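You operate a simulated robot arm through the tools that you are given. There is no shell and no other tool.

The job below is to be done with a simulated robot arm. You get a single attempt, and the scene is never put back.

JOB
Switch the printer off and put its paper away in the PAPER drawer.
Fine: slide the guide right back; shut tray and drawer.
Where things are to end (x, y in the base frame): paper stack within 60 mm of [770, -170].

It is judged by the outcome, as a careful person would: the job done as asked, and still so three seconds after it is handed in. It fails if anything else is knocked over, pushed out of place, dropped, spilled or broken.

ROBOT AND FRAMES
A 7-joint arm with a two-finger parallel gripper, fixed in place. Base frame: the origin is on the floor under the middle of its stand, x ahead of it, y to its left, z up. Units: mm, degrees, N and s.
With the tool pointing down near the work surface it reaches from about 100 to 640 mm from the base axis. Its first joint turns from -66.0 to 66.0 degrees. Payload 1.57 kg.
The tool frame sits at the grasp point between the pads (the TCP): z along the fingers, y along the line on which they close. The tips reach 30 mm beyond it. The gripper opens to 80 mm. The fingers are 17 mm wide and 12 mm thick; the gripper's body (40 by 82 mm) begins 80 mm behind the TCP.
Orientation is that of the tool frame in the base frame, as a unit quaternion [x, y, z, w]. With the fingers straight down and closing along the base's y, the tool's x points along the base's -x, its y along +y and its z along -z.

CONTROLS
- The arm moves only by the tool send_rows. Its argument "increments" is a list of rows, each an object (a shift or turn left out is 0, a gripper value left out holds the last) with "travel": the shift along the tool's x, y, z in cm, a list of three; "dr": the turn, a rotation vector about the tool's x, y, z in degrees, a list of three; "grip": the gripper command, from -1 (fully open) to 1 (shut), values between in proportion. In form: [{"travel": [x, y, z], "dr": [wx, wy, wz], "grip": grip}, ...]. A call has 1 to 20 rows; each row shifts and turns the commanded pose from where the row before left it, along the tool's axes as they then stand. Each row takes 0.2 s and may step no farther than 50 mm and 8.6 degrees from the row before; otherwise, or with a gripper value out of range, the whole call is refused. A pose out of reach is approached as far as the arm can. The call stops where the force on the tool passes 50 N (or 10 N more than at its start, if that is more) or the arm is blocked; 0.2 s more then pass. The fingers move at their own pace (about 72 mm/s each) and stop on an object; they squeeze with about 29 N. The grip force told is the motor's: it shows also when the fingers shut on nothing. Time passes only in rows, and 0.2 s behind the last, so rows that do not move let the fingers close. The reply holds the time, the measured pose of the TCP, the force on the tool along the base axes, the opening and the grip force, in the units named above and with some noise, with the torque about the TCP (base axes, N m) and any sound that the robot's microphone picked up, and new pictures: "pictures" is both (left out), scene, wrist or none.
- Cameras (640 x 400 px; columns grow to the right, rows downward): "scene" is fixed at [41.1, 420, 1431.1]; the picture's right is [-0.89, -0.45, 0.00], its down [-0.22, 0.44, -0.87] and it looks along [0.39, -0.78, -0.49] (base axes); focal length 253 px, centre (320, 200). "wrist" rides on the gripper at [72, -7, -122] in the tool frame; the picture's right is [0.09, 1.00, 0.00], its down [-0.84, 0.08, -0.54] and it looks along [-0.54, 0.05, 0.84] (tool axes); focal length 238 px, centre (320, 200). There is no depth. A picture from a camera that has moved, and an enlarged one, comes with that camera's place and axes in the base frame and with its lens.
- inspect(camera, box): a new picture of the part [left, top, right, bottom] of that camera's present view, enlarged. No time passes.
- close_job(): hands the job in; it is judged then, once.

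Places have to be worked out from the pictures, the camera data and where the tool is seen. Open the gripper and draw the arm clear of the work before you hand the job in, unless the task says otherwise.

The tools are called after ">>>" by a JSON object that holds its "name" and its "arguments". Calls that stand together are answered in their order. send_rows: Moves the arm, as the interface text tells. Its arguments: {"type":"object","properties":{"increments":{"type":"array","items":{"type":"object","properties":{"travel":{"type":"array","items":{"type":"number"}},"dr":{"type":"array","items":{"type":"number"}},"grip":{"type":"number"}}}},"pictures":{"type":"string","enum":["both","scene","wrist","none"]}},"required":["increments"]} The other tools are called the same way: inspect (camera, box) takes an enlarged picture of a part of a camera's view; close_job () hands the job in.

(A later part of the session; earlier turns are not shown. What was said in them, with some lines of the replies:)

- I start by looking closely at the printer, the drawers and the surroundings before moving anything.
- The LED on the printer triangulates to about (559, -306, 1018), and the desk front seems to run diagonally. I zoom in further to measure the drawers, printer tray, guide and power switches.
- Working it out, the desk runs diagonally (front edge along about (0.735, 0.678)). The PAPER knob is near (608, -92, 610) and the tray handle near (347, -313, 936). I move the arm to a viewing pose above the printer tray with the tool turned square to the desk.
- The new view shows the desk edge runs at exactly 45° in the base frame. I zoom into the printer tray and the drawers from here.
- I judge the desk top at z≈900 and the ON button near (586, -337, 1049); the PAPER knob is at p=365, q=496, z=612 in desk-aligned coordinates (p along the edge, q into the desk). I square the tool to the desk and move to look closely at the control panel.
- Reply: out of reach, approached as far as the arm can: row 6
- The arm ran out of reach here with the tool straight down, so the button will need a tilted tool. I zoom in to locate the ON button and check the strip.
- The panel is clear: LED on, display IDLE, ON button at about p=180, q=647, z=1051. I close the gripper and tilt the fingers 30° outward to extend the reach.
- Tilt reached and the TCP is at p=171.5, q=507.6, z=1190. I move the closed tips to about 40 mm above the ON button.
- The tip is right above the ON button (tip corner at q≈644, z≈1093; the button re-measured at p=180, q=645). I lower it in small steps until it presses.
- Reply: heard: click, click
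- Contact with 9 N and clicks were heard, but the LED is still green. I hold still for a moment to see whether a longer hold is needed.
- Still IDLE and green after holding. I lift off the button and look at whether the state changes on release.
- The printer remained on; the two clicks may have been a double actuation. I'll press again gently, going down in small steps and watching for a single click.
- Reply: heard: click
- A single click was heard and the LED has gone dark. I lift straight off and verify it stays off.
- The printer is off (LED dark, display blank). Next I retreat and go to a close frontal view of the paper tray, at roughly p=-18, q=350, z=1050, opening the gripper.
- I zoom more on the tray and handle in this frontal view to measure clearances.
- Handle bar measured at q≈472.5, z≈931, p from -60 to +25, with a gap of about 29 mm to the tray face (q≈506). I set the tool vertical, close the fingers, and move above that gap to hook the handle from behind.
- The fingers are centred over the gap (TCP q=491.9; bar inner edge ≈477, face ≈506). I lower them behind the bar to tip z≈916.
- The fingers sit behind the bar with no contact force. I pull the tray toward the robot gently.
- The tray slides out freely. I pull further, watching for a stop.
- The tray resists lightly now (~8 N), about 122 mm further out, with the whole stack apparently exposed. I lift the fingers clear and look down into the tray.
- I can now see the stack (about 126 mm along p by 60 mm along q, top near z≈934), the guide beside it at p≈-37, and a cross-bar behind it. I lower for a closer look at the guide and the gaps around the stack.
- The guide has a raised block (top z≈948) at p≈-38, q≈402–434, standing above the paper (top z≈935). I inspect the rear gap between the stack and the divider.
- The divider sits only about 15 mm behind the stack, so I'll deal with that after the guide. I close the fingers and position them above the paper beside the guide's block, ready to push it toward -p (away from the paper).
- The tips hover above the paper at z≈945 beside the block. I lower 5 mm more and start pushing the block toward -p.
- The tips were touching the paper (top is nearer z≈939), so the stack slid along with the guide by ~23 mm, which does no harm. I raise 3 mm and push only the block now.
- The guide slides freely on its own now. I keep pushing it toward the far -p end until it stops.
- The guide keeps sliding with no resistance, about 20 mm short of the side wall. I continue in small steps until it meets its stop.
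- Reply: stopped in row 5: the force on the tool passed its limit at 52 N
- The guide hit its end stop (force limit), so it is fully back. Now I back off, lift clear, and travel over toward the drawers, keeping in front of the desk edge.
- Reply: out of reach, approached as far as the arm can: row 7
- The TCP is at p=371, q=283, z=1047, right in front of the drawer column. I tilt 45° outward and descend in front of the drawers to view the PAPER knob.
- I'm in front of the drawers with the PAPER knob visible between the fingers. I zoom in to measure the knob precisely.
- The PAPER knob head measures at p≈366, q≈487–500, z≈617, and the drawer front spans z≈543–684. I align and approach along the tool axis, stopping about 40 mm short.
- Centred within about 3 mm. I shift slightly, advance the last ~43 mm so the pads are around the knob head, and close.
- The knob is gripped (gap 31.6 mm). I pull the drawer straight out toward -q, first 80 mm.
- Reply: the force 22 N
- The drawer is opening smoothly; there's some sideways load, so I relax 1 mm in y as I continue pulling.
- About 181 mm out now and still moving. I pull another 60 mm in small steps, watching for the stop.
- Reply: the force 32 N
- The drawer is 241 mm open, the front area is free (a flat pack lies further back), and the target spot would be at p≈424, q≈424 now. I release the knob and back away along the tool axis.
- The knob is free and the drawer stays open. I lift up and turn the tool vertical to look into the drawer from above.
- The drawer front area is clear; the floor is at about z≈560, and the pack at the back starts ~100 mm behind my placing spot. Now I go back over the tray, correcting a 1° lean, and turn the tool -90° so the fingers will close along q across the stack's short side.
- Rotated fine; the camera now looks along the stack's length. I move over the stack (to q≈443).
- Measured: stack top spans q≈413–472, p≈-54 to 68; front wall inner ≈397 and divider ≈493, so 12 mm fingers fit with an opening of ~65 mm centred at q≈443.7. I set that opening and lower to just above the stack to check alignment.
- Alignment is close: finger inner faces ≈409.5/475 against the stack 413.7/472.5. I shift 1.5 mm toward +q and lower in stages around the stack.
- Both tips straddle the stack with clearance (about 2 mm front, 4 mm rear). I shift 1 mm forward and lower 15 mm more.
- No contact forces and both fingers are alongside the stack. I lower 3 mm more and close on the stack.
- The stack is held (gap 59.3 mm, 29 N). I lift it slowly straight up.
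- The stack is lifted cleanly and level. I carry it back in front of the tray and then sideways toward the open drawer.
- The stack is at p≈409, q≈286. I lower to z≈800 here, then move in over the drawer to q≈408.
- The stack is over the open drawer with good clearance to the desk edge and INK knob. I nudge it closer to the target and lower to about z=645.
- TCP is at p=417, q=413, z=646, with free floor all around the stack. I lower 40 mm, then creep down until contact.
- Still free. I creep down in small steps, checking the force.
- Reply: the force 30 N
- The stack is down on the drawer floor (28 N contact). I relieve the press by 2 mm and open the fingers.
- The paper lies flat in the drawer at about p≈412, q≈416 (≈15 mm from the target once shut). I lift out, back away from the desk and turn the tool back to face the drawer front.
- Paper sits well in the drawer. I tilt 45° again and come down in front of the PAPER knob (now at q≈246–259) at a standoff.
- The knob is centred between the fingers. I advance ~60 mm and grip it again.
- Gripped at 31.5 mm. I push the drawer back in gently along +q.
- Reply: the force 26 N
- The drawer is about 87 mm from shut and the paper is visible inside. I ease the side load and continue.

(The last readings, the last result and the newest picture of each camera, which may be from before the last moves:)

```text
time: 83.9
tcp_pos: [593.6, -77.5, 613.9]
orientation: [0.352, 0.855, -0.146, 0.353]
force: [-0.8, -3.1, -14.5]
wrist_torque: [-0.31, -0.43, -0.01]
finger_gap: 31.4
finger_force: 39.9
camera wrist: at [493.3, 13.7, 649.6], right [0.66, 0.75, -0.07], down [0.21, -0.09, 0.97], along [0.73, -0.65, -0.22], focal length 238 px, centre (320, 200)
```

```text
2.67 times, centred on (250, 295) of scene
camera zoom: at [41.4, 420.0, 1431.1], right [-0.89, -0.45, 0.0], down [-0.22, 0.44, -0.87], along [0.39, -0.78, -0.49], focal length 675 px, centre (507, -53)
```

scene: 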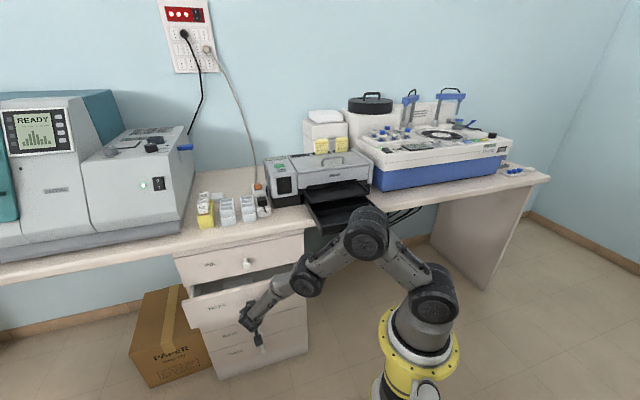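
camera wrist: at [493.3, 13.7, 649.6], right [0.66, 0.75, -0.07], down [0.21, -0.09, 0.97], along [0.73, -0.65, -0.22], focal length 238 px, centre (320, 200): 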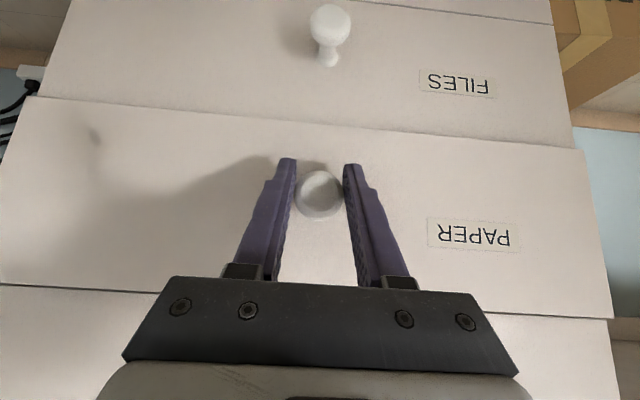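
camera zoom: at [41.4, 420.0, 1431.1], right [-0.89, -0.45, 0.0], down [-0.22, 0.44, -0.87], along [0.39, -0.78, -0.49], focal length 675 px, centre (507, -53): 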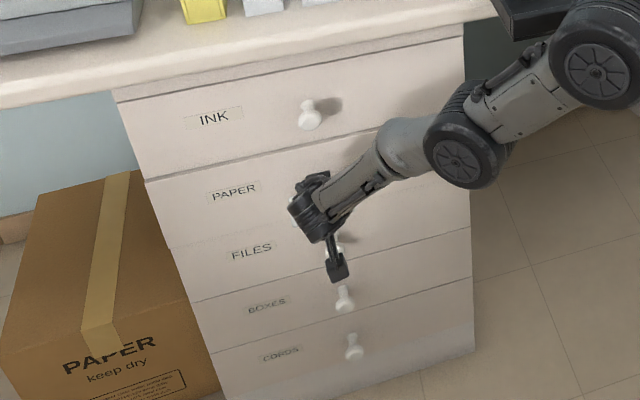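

The drawer is nearly shut (about 14 mm left). I push the rest in small steps until it seats.

>>> {"name": "send_rows", "arguments": {"increments": [{"travel": [-0.28, 0, 0.28]}, {"travel": [-0.28, 0, 0.28]}, {"travel": [-0.28, 0, 0.28]}, {"travel": [-0.28, 0, 0.28]}, {}], "pictures": "wrist"}}

>>> {"name": "inspect", "arguments": {"camera": "scene", "box": [150, 220, 350, 370]}}

```text
time: 85.1
tcp_pos: [601.5, -85.1, 611.0]
orientation: [0.351, 0.857, -0.147, 0.348]
force: [-26.4, 28.9, -4.6]
wrist_torque: [0.2, 0.0, 0.06]
finger_gap: 31.5
finger_force: 40.3
camera wrist: at [500.7, 5.7, 648.1], right [0.65, 0.75, -0.07], down [0.21, -0.1, 0.97], along [0.73, -0.65, -0.22], focal length 238 px, centre (320, 200)
```

wrist: 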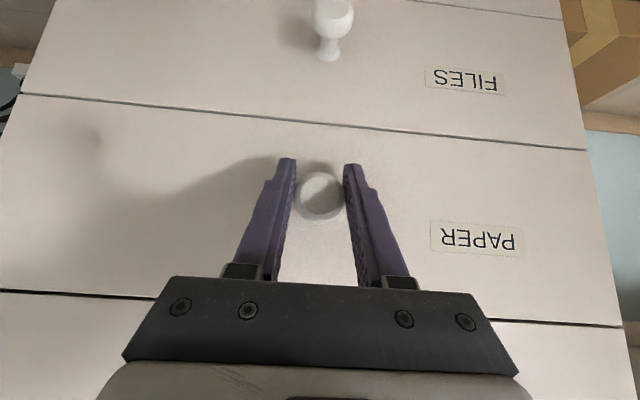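

```text
2.67 times, centred on (250, 295) of scene
camera zoom: at [40.8, 420.5, 1431.0], right [-0.89, -0.45, 0.0], down [-0.22, 0.44, -0.87], along [0.39, -0.78, -0.49], focal length 675 px, centre (507, -53)
```

zoom: 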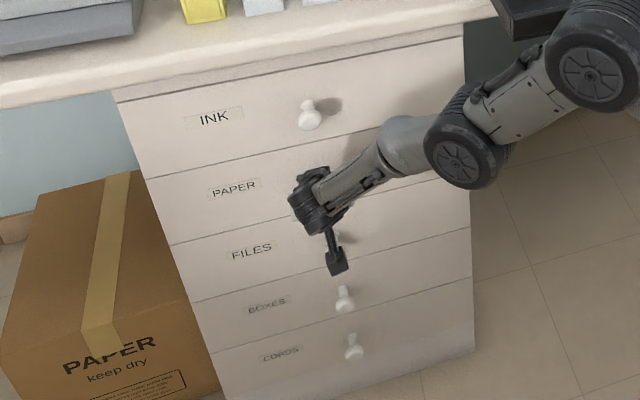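

The drawer met its stop with ~39 N. I relax, open the gripper and back off to check that the front is flush.

>>> {"name": "send_rows", "arguments": {"increments": [{"travel": [0.1, 0, -0.1]}, {"grip": -0.4}, {"grip": -1}, {}, {"travel": [0, 0, -3.0]}, {"travel": [0, 0, -4.0]}, {"travel": [0, 0, -4.0]}, {}], "pictures": "both"}}

>>> {"name": "inspect", "arguments": {"camera": "wrist", "box": [120, 60, 520, 290]}}

>>> {"name": "inspect", "arguments": {"camera": "scene", "box": [160, 220, 320, 340]}}

```text
time: 86.9
tcp_pos: [549.1, -33.5, 697.1]
orientation: [0.353, 0.854, -0.147, 0.353]
force: [0.1, -1.2, -0.2]
wrist_torque: [-0.02, 0.01, 0.01]
finger_gap: 79.7
finger_force: 0.1
camera wrist: at [447.1, 59.0, 732.6], right [0.66, 0.75, -0.07], down [0.2, -0.09, 0.97], along [0.73, -0.65, -0.21], focal length 238 px, centre (320, 200)
```

scene: 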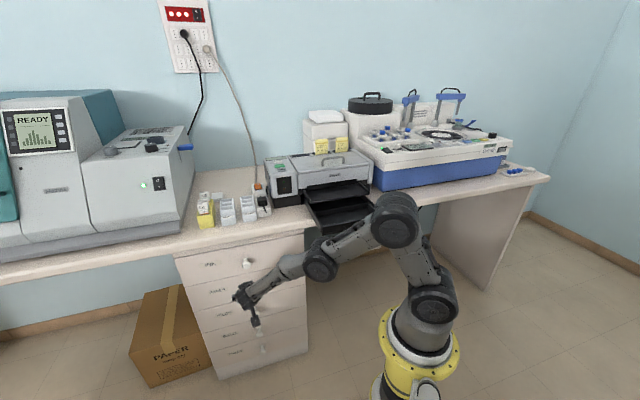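
wrist: 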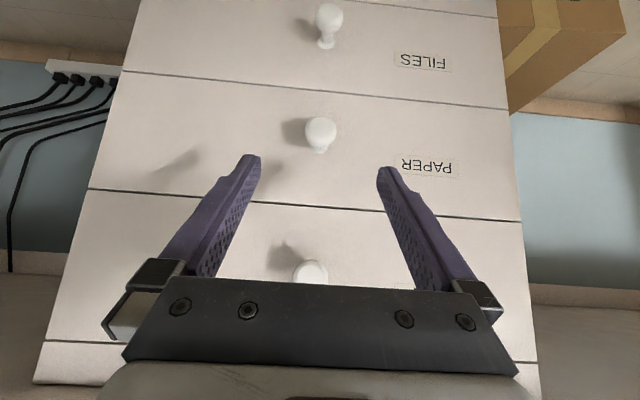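

```text
1.60 times, centred on (320, 175) of wrist
camera zoom: at [447.1, 59.0, 732.6], right [0.66, 0.75, -0.07], down [0.2, -0.09, 0.97], along [0.73, -0.65, -0.21], focal length 381 px, centre (320, 240)
```

zoom: 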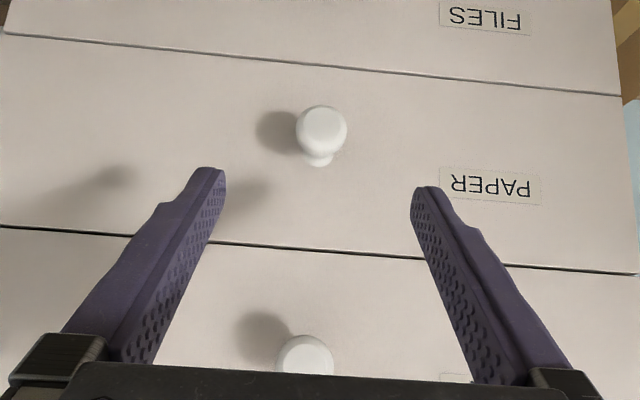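

```text
3.33 times, centred on (240, 280) of scene
camera zoom: at [41.1, 420.0, 1431.1], right [-0.89, -0.45, 0.0], down [-0.22, 0.44, -0.87], along [0.39, -0.78, -0.49], focal length 844 px, centre (587, -67)
```

zoom: 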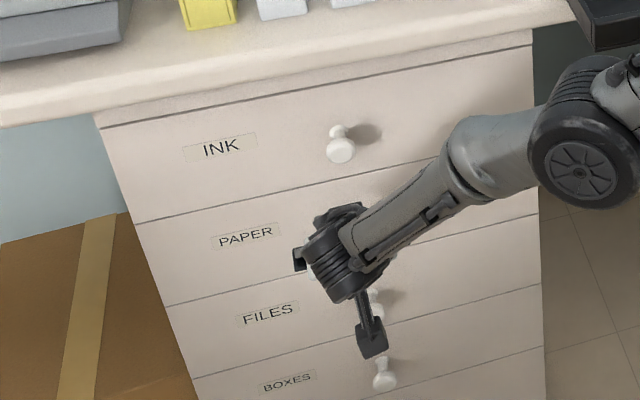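

The drawer looks shut; I check the seams and side edges closely for flushness against the neighbouring drawers.

>>> {"name": "inspect", "arguments": {"camera": "wrist", "box": [470, 80, 560, 250]}}

>>> {"name": "inspect", "arguments": {"camera": "wrist", "box": [70, 40, 190, 220]}}

>>> {"name": "inspect", "arguments": {"camera": "scene", "box": [170, 250, 230, 330]}}

```text
2.35 times, centred on (515, 165) of wrist
camera zoom: at [447.1, 59.0, 732.6], right [0.66, 0.75, -0.07], down [0.2, -0.09, 0.97], along [0.73, -0.65, -0.21], focal length 561 px, centre (-139, 282)
```

zoom: 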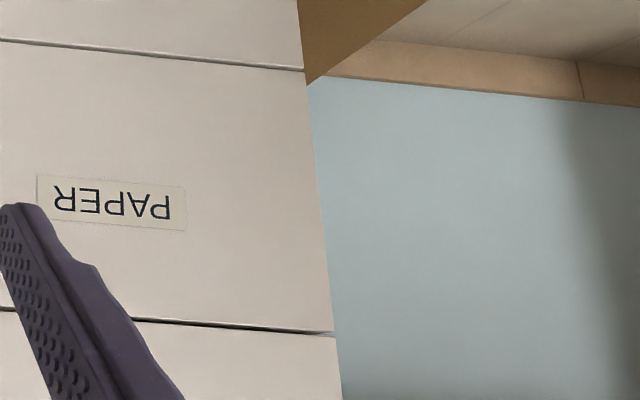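

```text
2.22 times, centred on (130, 130) of wrist
camera zoom: at [447.1, 59.0, 732.6], right [0.66, 0.75, -0.07], down [0.2, -0.09, 0.97], along [0.73, -0.65, -0.21], focal length 530 px, centre (742, 356)
```

zoom: 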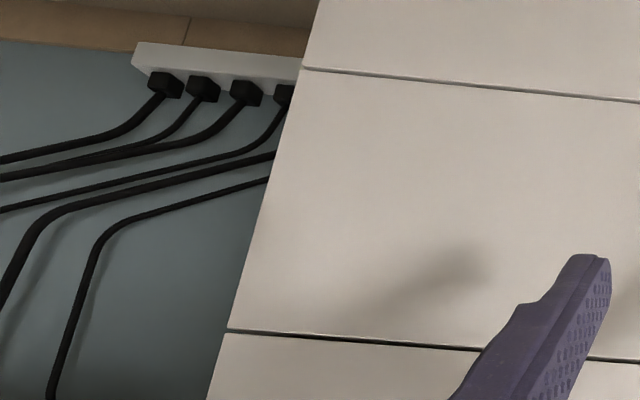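

```text
5.00 times, centred on (200, 290) of scene
camera zoom: at [41.1, 420.0, 1431.1], right [-0.89, -0.45, 0.0], down [-0.22, 0.44, -0.87], along [0.39, -0.78, -0.49], focal length 1266 px, centre (920, -250)
```

zoom: 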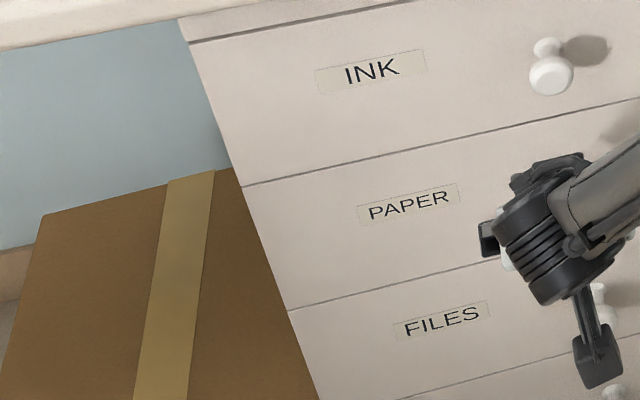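

The drawer front is flush with its neighbours, so it is shut. Next I lift away, make the tool vertical, and go to the front of the printer tray to push it in.

>>> {"name": "send_rows", "arguments": {"increments": [{"travel": [-3.1, 0, -3.1]}, {"travel": [-3.1, 0, -3.1]}, {"travel": [-3.1, 0, -3.1]}, {"travel": [-3.1, 0, -3.1]}, {"travel": [-3.1, 0, -3.1]}, {"travel": [-3.1, 0, -3.1]}, {"travel": [-3.1, 0, -3.1]}, {"dr": [0, 7.5, 0]}, {"dr": [0, 7.5, 0]}, {"dr": [0, 7.5, 0]}, {"dr": [0, 7.5, 0]}, {"dr": [0, 7.5, 0]}, {"dr": [0, 7.5, 0]}, {}], "pictures": "none"}}

>>> {"name": "send_rows", "arguments": {"increments": [{"travel": [1.19, -4.2, -0.3]}, {"travel": [1.19, -4.2, -0.3]}, {"travel": [1.19, -4.2, -0.3]}, {"travel": [1.19, -4.2, -0.3]}, {"travel": [1.19, -4.2, -0.3]}, {"travel": [1.19, -4.2, -0.3]}, {"travel": [1.19, -4.2, -0.3]}, {"travel": [1.19, -4.2, 0]}, {"travel": [1.19, -4.2, 0]}, {}], "pictures": "both"}}

```text
time: 89.9
tcp_pos: [549.2, -32.9, 1001.9]
orientation: [0.381, 0.924, 0.001, -0.001]
force: [0.0, -0.7, -0.2]
wrist_torque: [-0.02, 0.03, 0.0]
finger_gap: 79.9
finger_force: 0.1
```

```text
time: 92.1
tcp_pos: [205.2, -225.7, 1022.4]
orientation: [0.382, 0.924, 0.0, -0.001]
force: [0.1, 0.4, 0.5]
wrist_torque: [0.0, 0.0, -0.01]
finger_gap: 79.9
finger_force: 0.0
camera wrist: at [150.1, -179.8, 1144.6], right [0.64, 0.77, 0.0], down [0.65, -0.54, 0.54], along [0.42, -0.35, -0.84], focal length 238 px, centre (320, 200)
```

scene: 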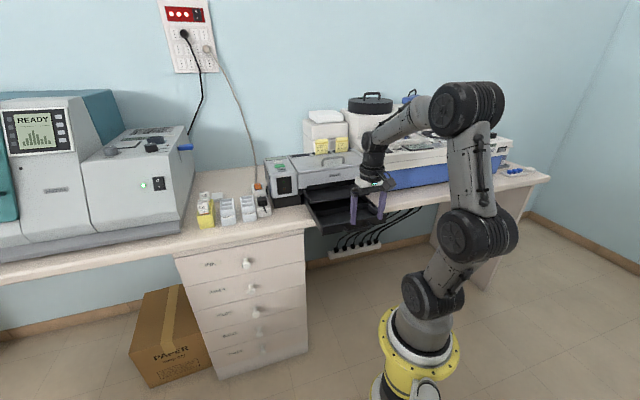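
wrist: 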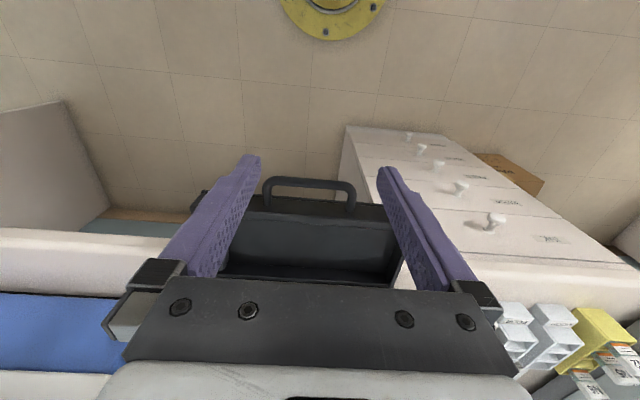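

All drawers look shut. I check the tray, the guide position and the handle before pushing.

>>> {"name": "inspect", "arguments": {"camera": "scene", "box": [290, 150, 410, 240]}}

>>> {"name": "inspect", "arguments": {"camera": "wrist", "box": [180, 140, 420, 290]}}

```text
4.44 times, centred on (350, 195) of scene
camera zoom: at [41.1, 420.0, 1431.1], right [-0.89, -0.45, 0.0], down [-0.22, 0.44, -0.87], along [0.39, -0.78, -0.49], focal length 1125 px, centre (187, 222)
```

zoom: 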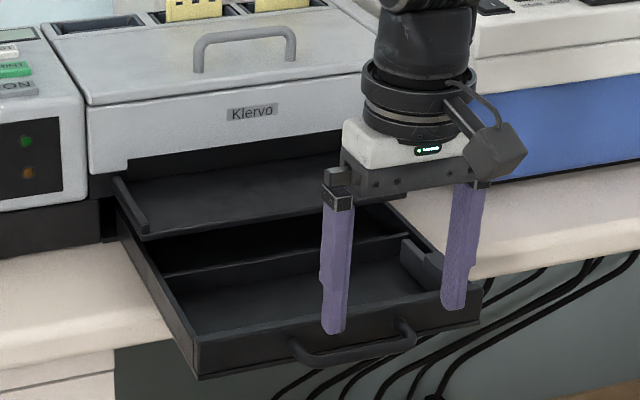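

```text
2.67 times, centred on (300, 215) of wrist
camera zoom: at [150.1, -179.8, 1144.6], right [0.64, 0.77, 0.0], down [0.65, -0.54, 0.54], along [0.42, -0.35, -0.84], focal length 636 px, centre (373, 160)
```

zoom: 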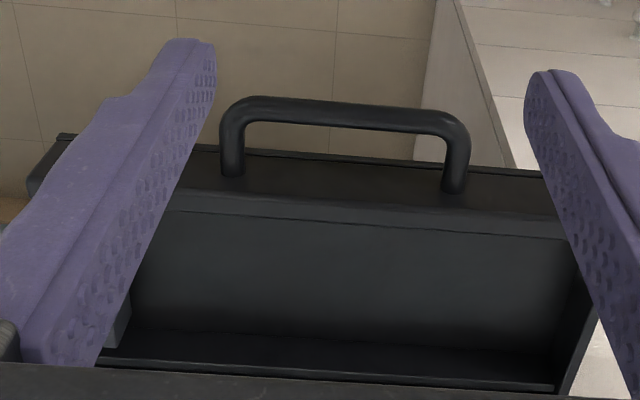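

The guide is at the far end and the handle bar is at q≈351, p≈-19. I close the fingers, lower in front of the bar and push the tray in with the tool vertical as far as the output flap allows.

>>> {"name": "send_rows", "arguments": {"increments": [{"travel": [0, -0.4, 2.5], "grip": 1}, {"travel": [0, 0, 2.5]}, {"travel": [0, 0, 2.5]}, {"travel": [-1.5, 0, 0]}, {"travel": [-1.5, 0, 0]}, {"travel": [-1.5, 0, 0]}, {"travel": [-1.5, 0, 0]}, {"travel": [-1.5, 0, 0]}, {}], "pictures": "both"}}

>>> {"name": "inspect", "arguments": {"camera": "scene", "box": [290, 150, 410, 240]}}

```text
time: 94.1
tcp_pos: [258.2, -280.6, 946.1]
orientation: [0.382, 0.924, 0.0, -0.001]
force: [-0.2, 1.2, 0.7]
wrist_torque: [0.01, 0.02, 0.04]
finger_gap: 0.0
finger_force: 21.2
camera wrist: at [203.2, -235.2, 1067.4], right [0.64, 0.77, 0.0], down [0.65, -0.54, 0.54], along [0.42, -0.35, -0.84], focal length 238 px, centre (320, 200)
```

scene: 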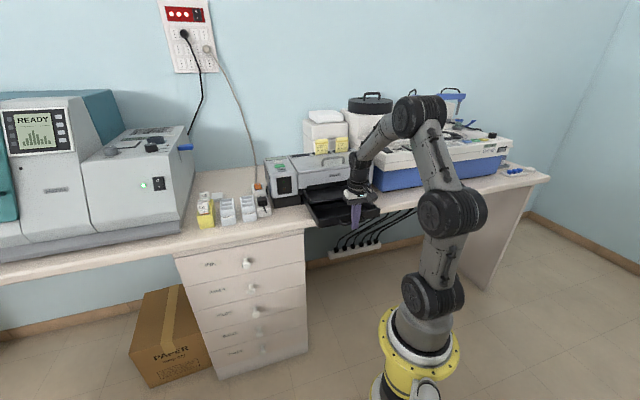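
wrist: 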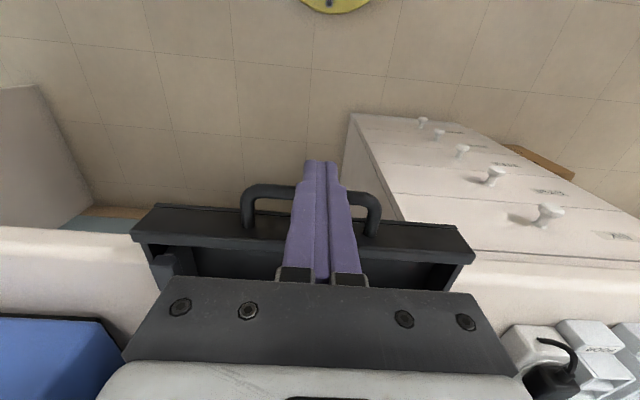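

```text
4.44 times, centred on (350, 195) of scene
camera zoom: at [41.1, 420.1, 1431.1], right [-0.89, -0.45, 0.0], down [-0.22, 0.44, -0.87], along [0.39, -0.78, -0.49], focal length 1125 px, centre (187, 222)
```

zoom: 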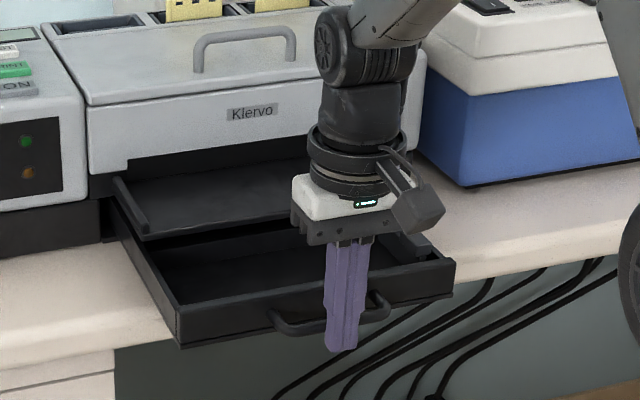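

The tray slides in smoothly. I continue pushing to TCP q≈498, just short of the flap edge.

>>> {"name": "send_rows", "arguments": {"increments": [{"travel": [-1.5, 0, 0]}, {"travel": [-1.5, 0, 0]}, {"travel": [-1.5, 0, 0]}, {"travel": [-1.5, 0, 0]}, {"travel": [-1.5, 0, 0]}, {"travel": [-1.5, 0, 0]}, {"travel": [-1.5, 0, 0]}, {"travel": [-1.2, 0, 0]}, {}], "pictures": "both"}}

>>> {"name": "inspect", "arguments": {"camera": "scene", "box": [290, 150, 410, 240]}}

>>> {"name": "inspect", "arguments": {"camera": "wrist", "box": [180, 140, 460, 290]}}

```text
time: 95.5
tcp_pos: [315.8, -336.8, 946.6]
orientation: [0.382, 0.924, 0.009, -0.019]
force: [-6.8, 7.7, 4.7]
wrist_torque: [0.13, 0.1, 0.07]
finger_gap: 0.4
finger_force: 21.3
stopped in row 7: the force on the tool passed its limit at 67 N (the readings are from after the stop); the commanded pose is now the measured one
camera wrist: at [264.1, -295.8, 1071.2], right [0.64, 0.77, 0.0], down [0.66, -0.55, 0.51], along [0.39, -0.32, -0.86], focal length 238 px, centre (320, 200)
```

scene: 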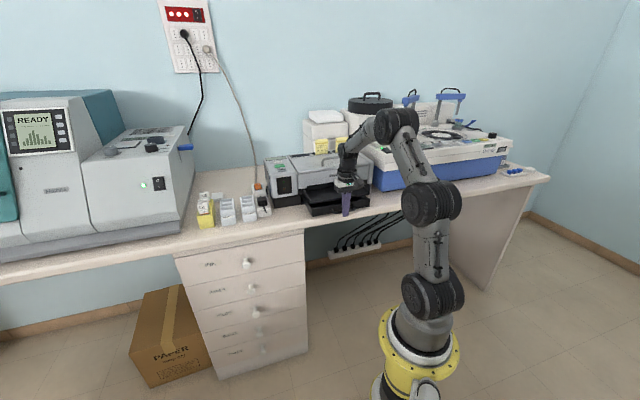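
wrist: 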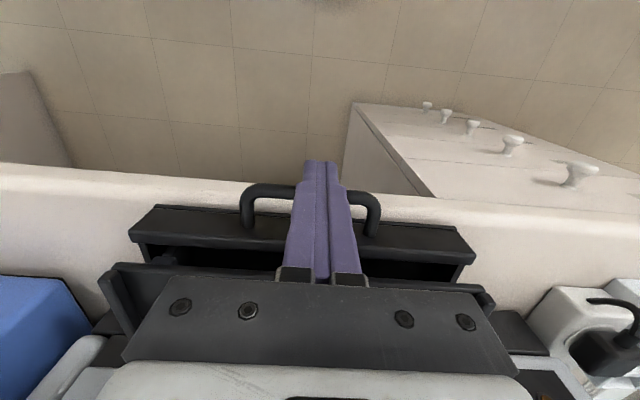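

```text
4.44 times, centred on (350, 195) of scene
camera zoom: at [40.9, 420.3, 1431.0], right [-0.89, -0.45, 0.0], down [-0.22, 0.44, -0.87], along [0.39, -0.78, -0.49], focal length 1125 px, centre (187, 222)
```

zoom: 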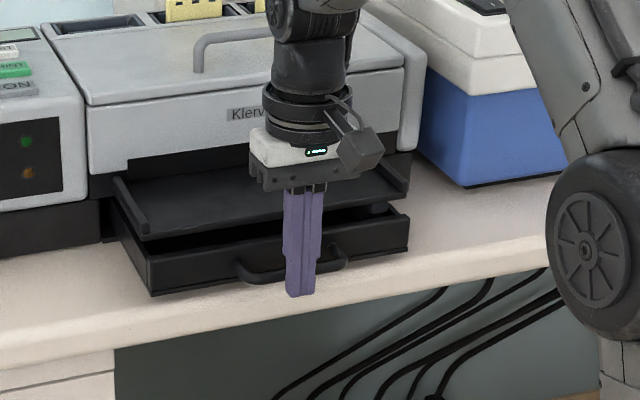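

```text
2.29 times, centred on (320, 215) of wrist
camera zoom: at [264.1, -295.8, 1071.2], right [0.64, 0.77, 0.0], down [0.66, -0.55, 0.51], along [0.39, -0.32, -0.86], focal length 545 px, centre (320, 166)
```

zoom: 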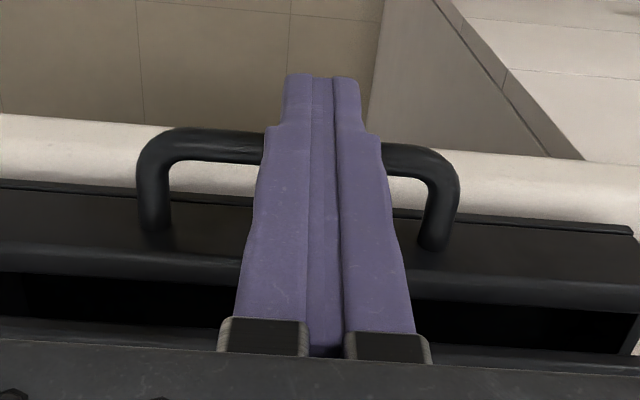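

The push stopped at 67 N with the handle bar at q≈474 — the same place it was at the very start (472.5), so that appears to be the shut stop. I back off and compare with the initial picture.

>>> {"name": "send_rows", "arguments": {"increments": [{"travel": [1.0, 0, 0]}, {"travel": [3.0, 0, 0]}, {"travel": [4.0, 0, 0]}, {"travel": [2.0, 0, -3.5]}, {"travel": [0, 0, -4.0]}, {}], "pictures": "both"}}

>>> {"name": "inspect", "arguments": {"camera": "scene", "box": [290, 165, 380, 221]}}

>>> {"name": "inspect", "arguments": {"camera": "wrist", "box": [180, 140, 460, 290]}}

```text
time: 96.9
tcp_pos: [246.2, -270.8, 1024.1]
orientation: [0.381, 0.924, 0.008, -0.017]
force: [0.6, -0.5, 0.5]
wrist_torque: [0.01, 0.01, 0.0]
finger_gap: 0.0
finger_force: 21.9
camera wrist: at [193.4, -229.6, 1148.6], right [0.64, 0.77, 0.0], down [0.66, -0.55, 0.51], along [0.4, -0.32, -0.86], focal length 238 px, centre (320, 200)
```

scene: 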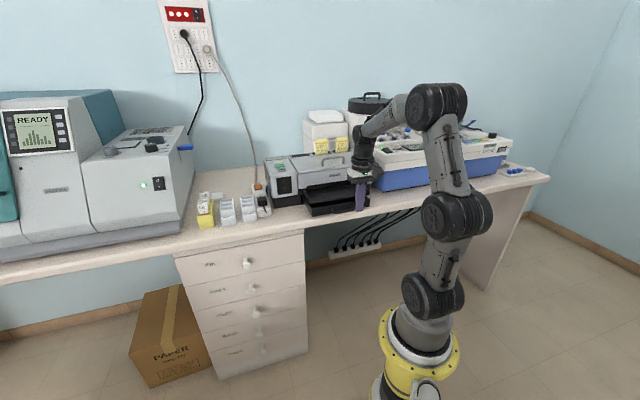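
wrist: 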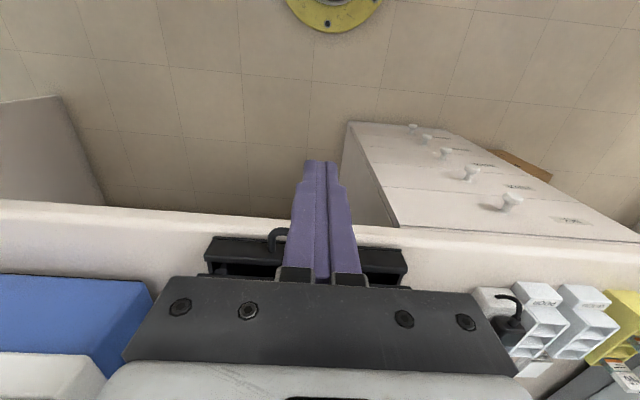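

```text
7.11 times, centred on (335, 193) of scene
camera zoom: at [41.1, 420.0, 1431.1], right [-0.89, -0.45, 0.0], down [-0.22, 0.44, -0.87], along [0.39, -0.78, -0.49], focal length 1800 px, centre (213, 250)
```

zoom: 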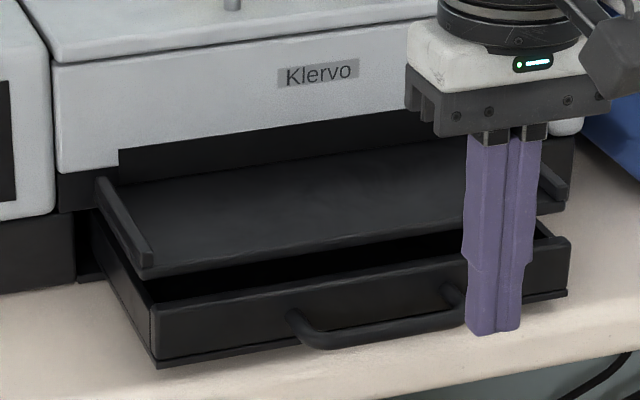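

```text
2.29 times, centred on (320, 215) of wrist
camera zoom: at [193.4, -229.6, 1148.6], right [0.64, 0.77, 0.0], down [0.66, -0.55, 0.51], along [0.4, -0.32, -0.86], focal length 545 px, centre (320, 166)
```

zoom: 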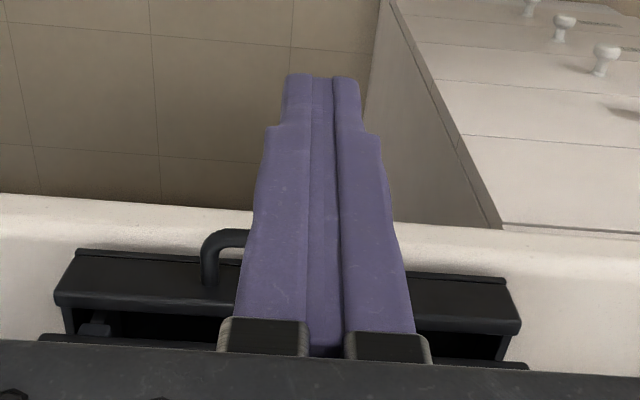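

The tray's pixels match the starting picture exactly, so it is fully shut, and the printer hasn't moved. I check the drawer with the same crop as at the start, plus the printer panel.

>>> {"name": "inspect", "arguments": {"camera": "scene", "box": [180, 240, 310, 321]}}

>>> {"name": "inspect", "arguments": {"camera": "scene", "box": [240, 145, 330, 215]}}

>>> {"name": "inspect", "arguments": {"camera": "scene", "box": [180, 180, 290, 240]}}

```text
4.92 times, centred on (245, 280) of scene
camera zoom: at [41.1, 420.0, 1431.1], right [-0.89, -0.45, 0.0], down [-0.22, 0.44, -0.87], along [0.39, -0.78, -0.49], focal length 1246 px, centre (689, -196)
```

zoom: 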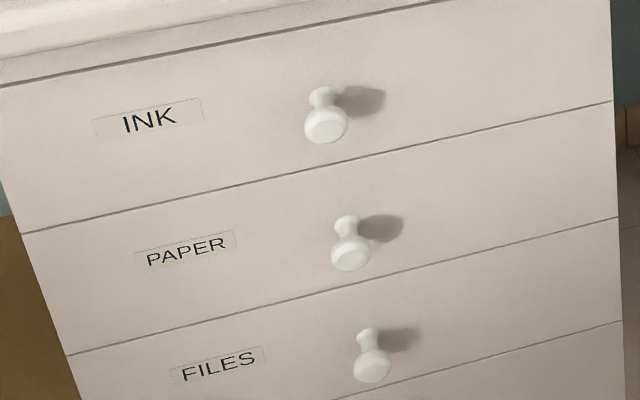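

```text
5.71 times, centred on (285, 180) of scene
camera zoom: at [41.1, 420.0, 1431.1], right [-0.89, -0.45, 0.0], down [-0.22, 0.44, -0.87], along [0.39, -0.78, -0.49], focal length 1447 px, centre (520, 314)
```

zoom: 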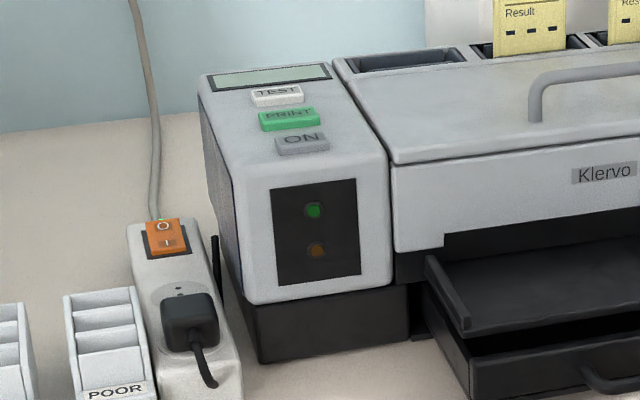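

```text
5.82 times, centred on (235, 210) of scene
camera zoom: at [41.1, 420.0, 1431.1], right [-0.89, -0.45, 0.0], down [-0.22, 0.44, -0.87], along [0.39, -0.78, -0.49], focal length 1473 px, centre (814, 142)
```

zoom: 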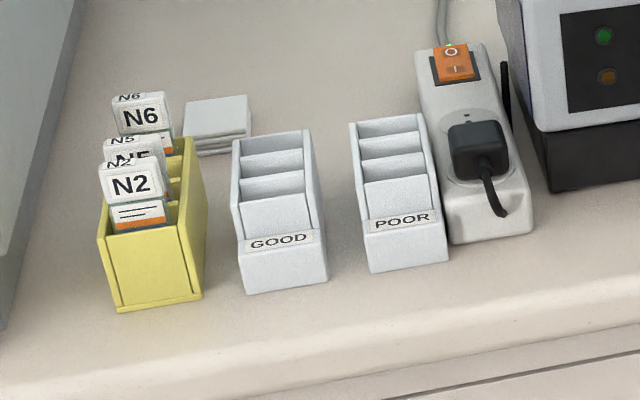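

Everything matches: the printer is off, the PAPER drawer and tray are shut, and nothing on the desk has moved. I open the gripper and draw the arm up and away to a clear position.

>>> {"name": "send_rows", "arguments": {"increments": [{"travel": [0, 0, -4.0], "grip": -1}, {"travel": [1.25, 2.0, -3.0]}, {"travel": [1.25, 2.5, -3.0]}, {"travel": [1.25, 2.5, -3.0]}, {"travel": [1.25, 2.5, -3.0]}, {"travel": [1.25, 2.5, -3.0]}, {"travel": [1.25, 2.5, -3.0]}, {"travel": [1.0, 2.5, -3.0]}, {"travel": [0.5, 2.0, -2.0]}, {}, {}], "pictures": "both"}}

>>> {"name": "inspect", "arguments": {"camera": "scene", "box": [240, 140, 400, 240]}}

```text
time: 99.3
tcp_pos: [325.5, -80.0, 1298.1]
orientation: [0.383, 0.924, 0.007, -0.018]
force: [0.5, 0.4, -0.6]
wrist_torque: [-0.02, -0.02, -0.01]
finger_gap: 79.8
finger_force: 0.1
camera wrist: at [273.3, -36.2, 1422.1], right [0.64, 0.77, 0.0], down [0.66, -0.55, 0.51], along [0.4, -0.32, -0.86], focal length 238 px, centre (320, 200)
```

scene: 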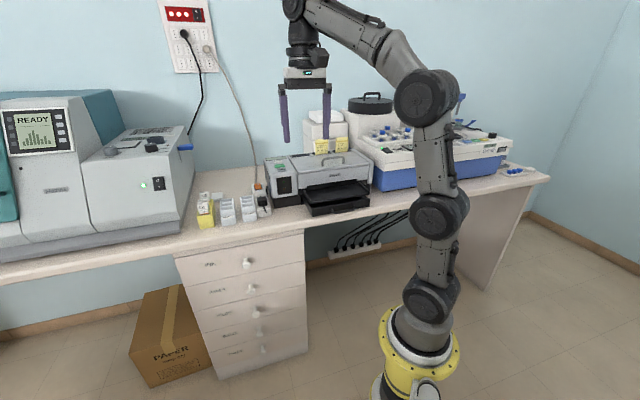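
wrist: 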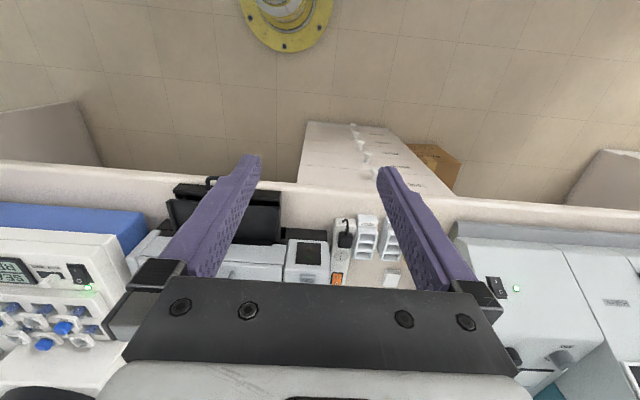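

```text
4.00 times, centred on (320, 190) of scene
camera zoom: at [41.1, 420.0, 1431.1], right [-0.89, -0.45, 0.0], down [-0.22, 0.44, -0.87], along [0.39, -0.78, -0.49], focal length 1013 px, centre (320, 240)
```

zoom: 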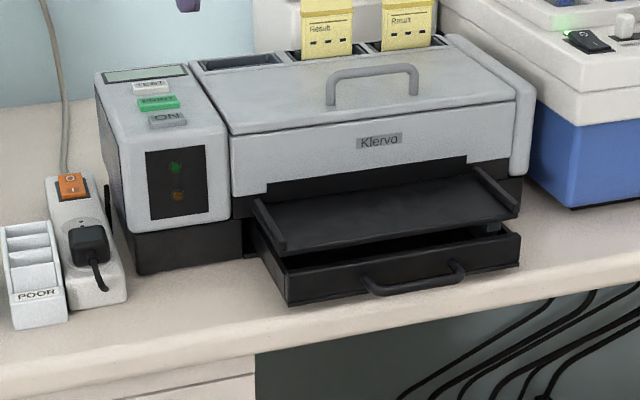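

The final view shows the printer off (LED and display dark), the tray shut with the guide at its far end, and the PAPER drawer shut with the stack inside. The gripper is open and the arm is clear, so I hand the job in.

>>> {"name": "close_job", "arguments": {}}

```text
The job is handed in.
```

The job is done and handed in. The result of the judging was not returned to me.

- **Printer:** it is off, with the LED and display dark. The first press of the ON button clicked twice and left the printer on, so I pressed once more, gently, and it switched off.
- **Paper:** the stack lies flat in the PAPER drawer. I put it about 15 mm from the target, worked out from its position before I shut the drawer. I could not see it once the drawer was closed.
- **Guide:** it is slid right back to its end stop. On the first push the fingers caught the paper and dragged the stack about 23 mm inside the tray; I then raised them and moved the guide alone.
- **Tray and drawer:** both are shut. Each was pushed to its stop, and both match the pictures from the start.

I saw nothing else moved or knocked. The gripper is open and the arm is drawn clear.
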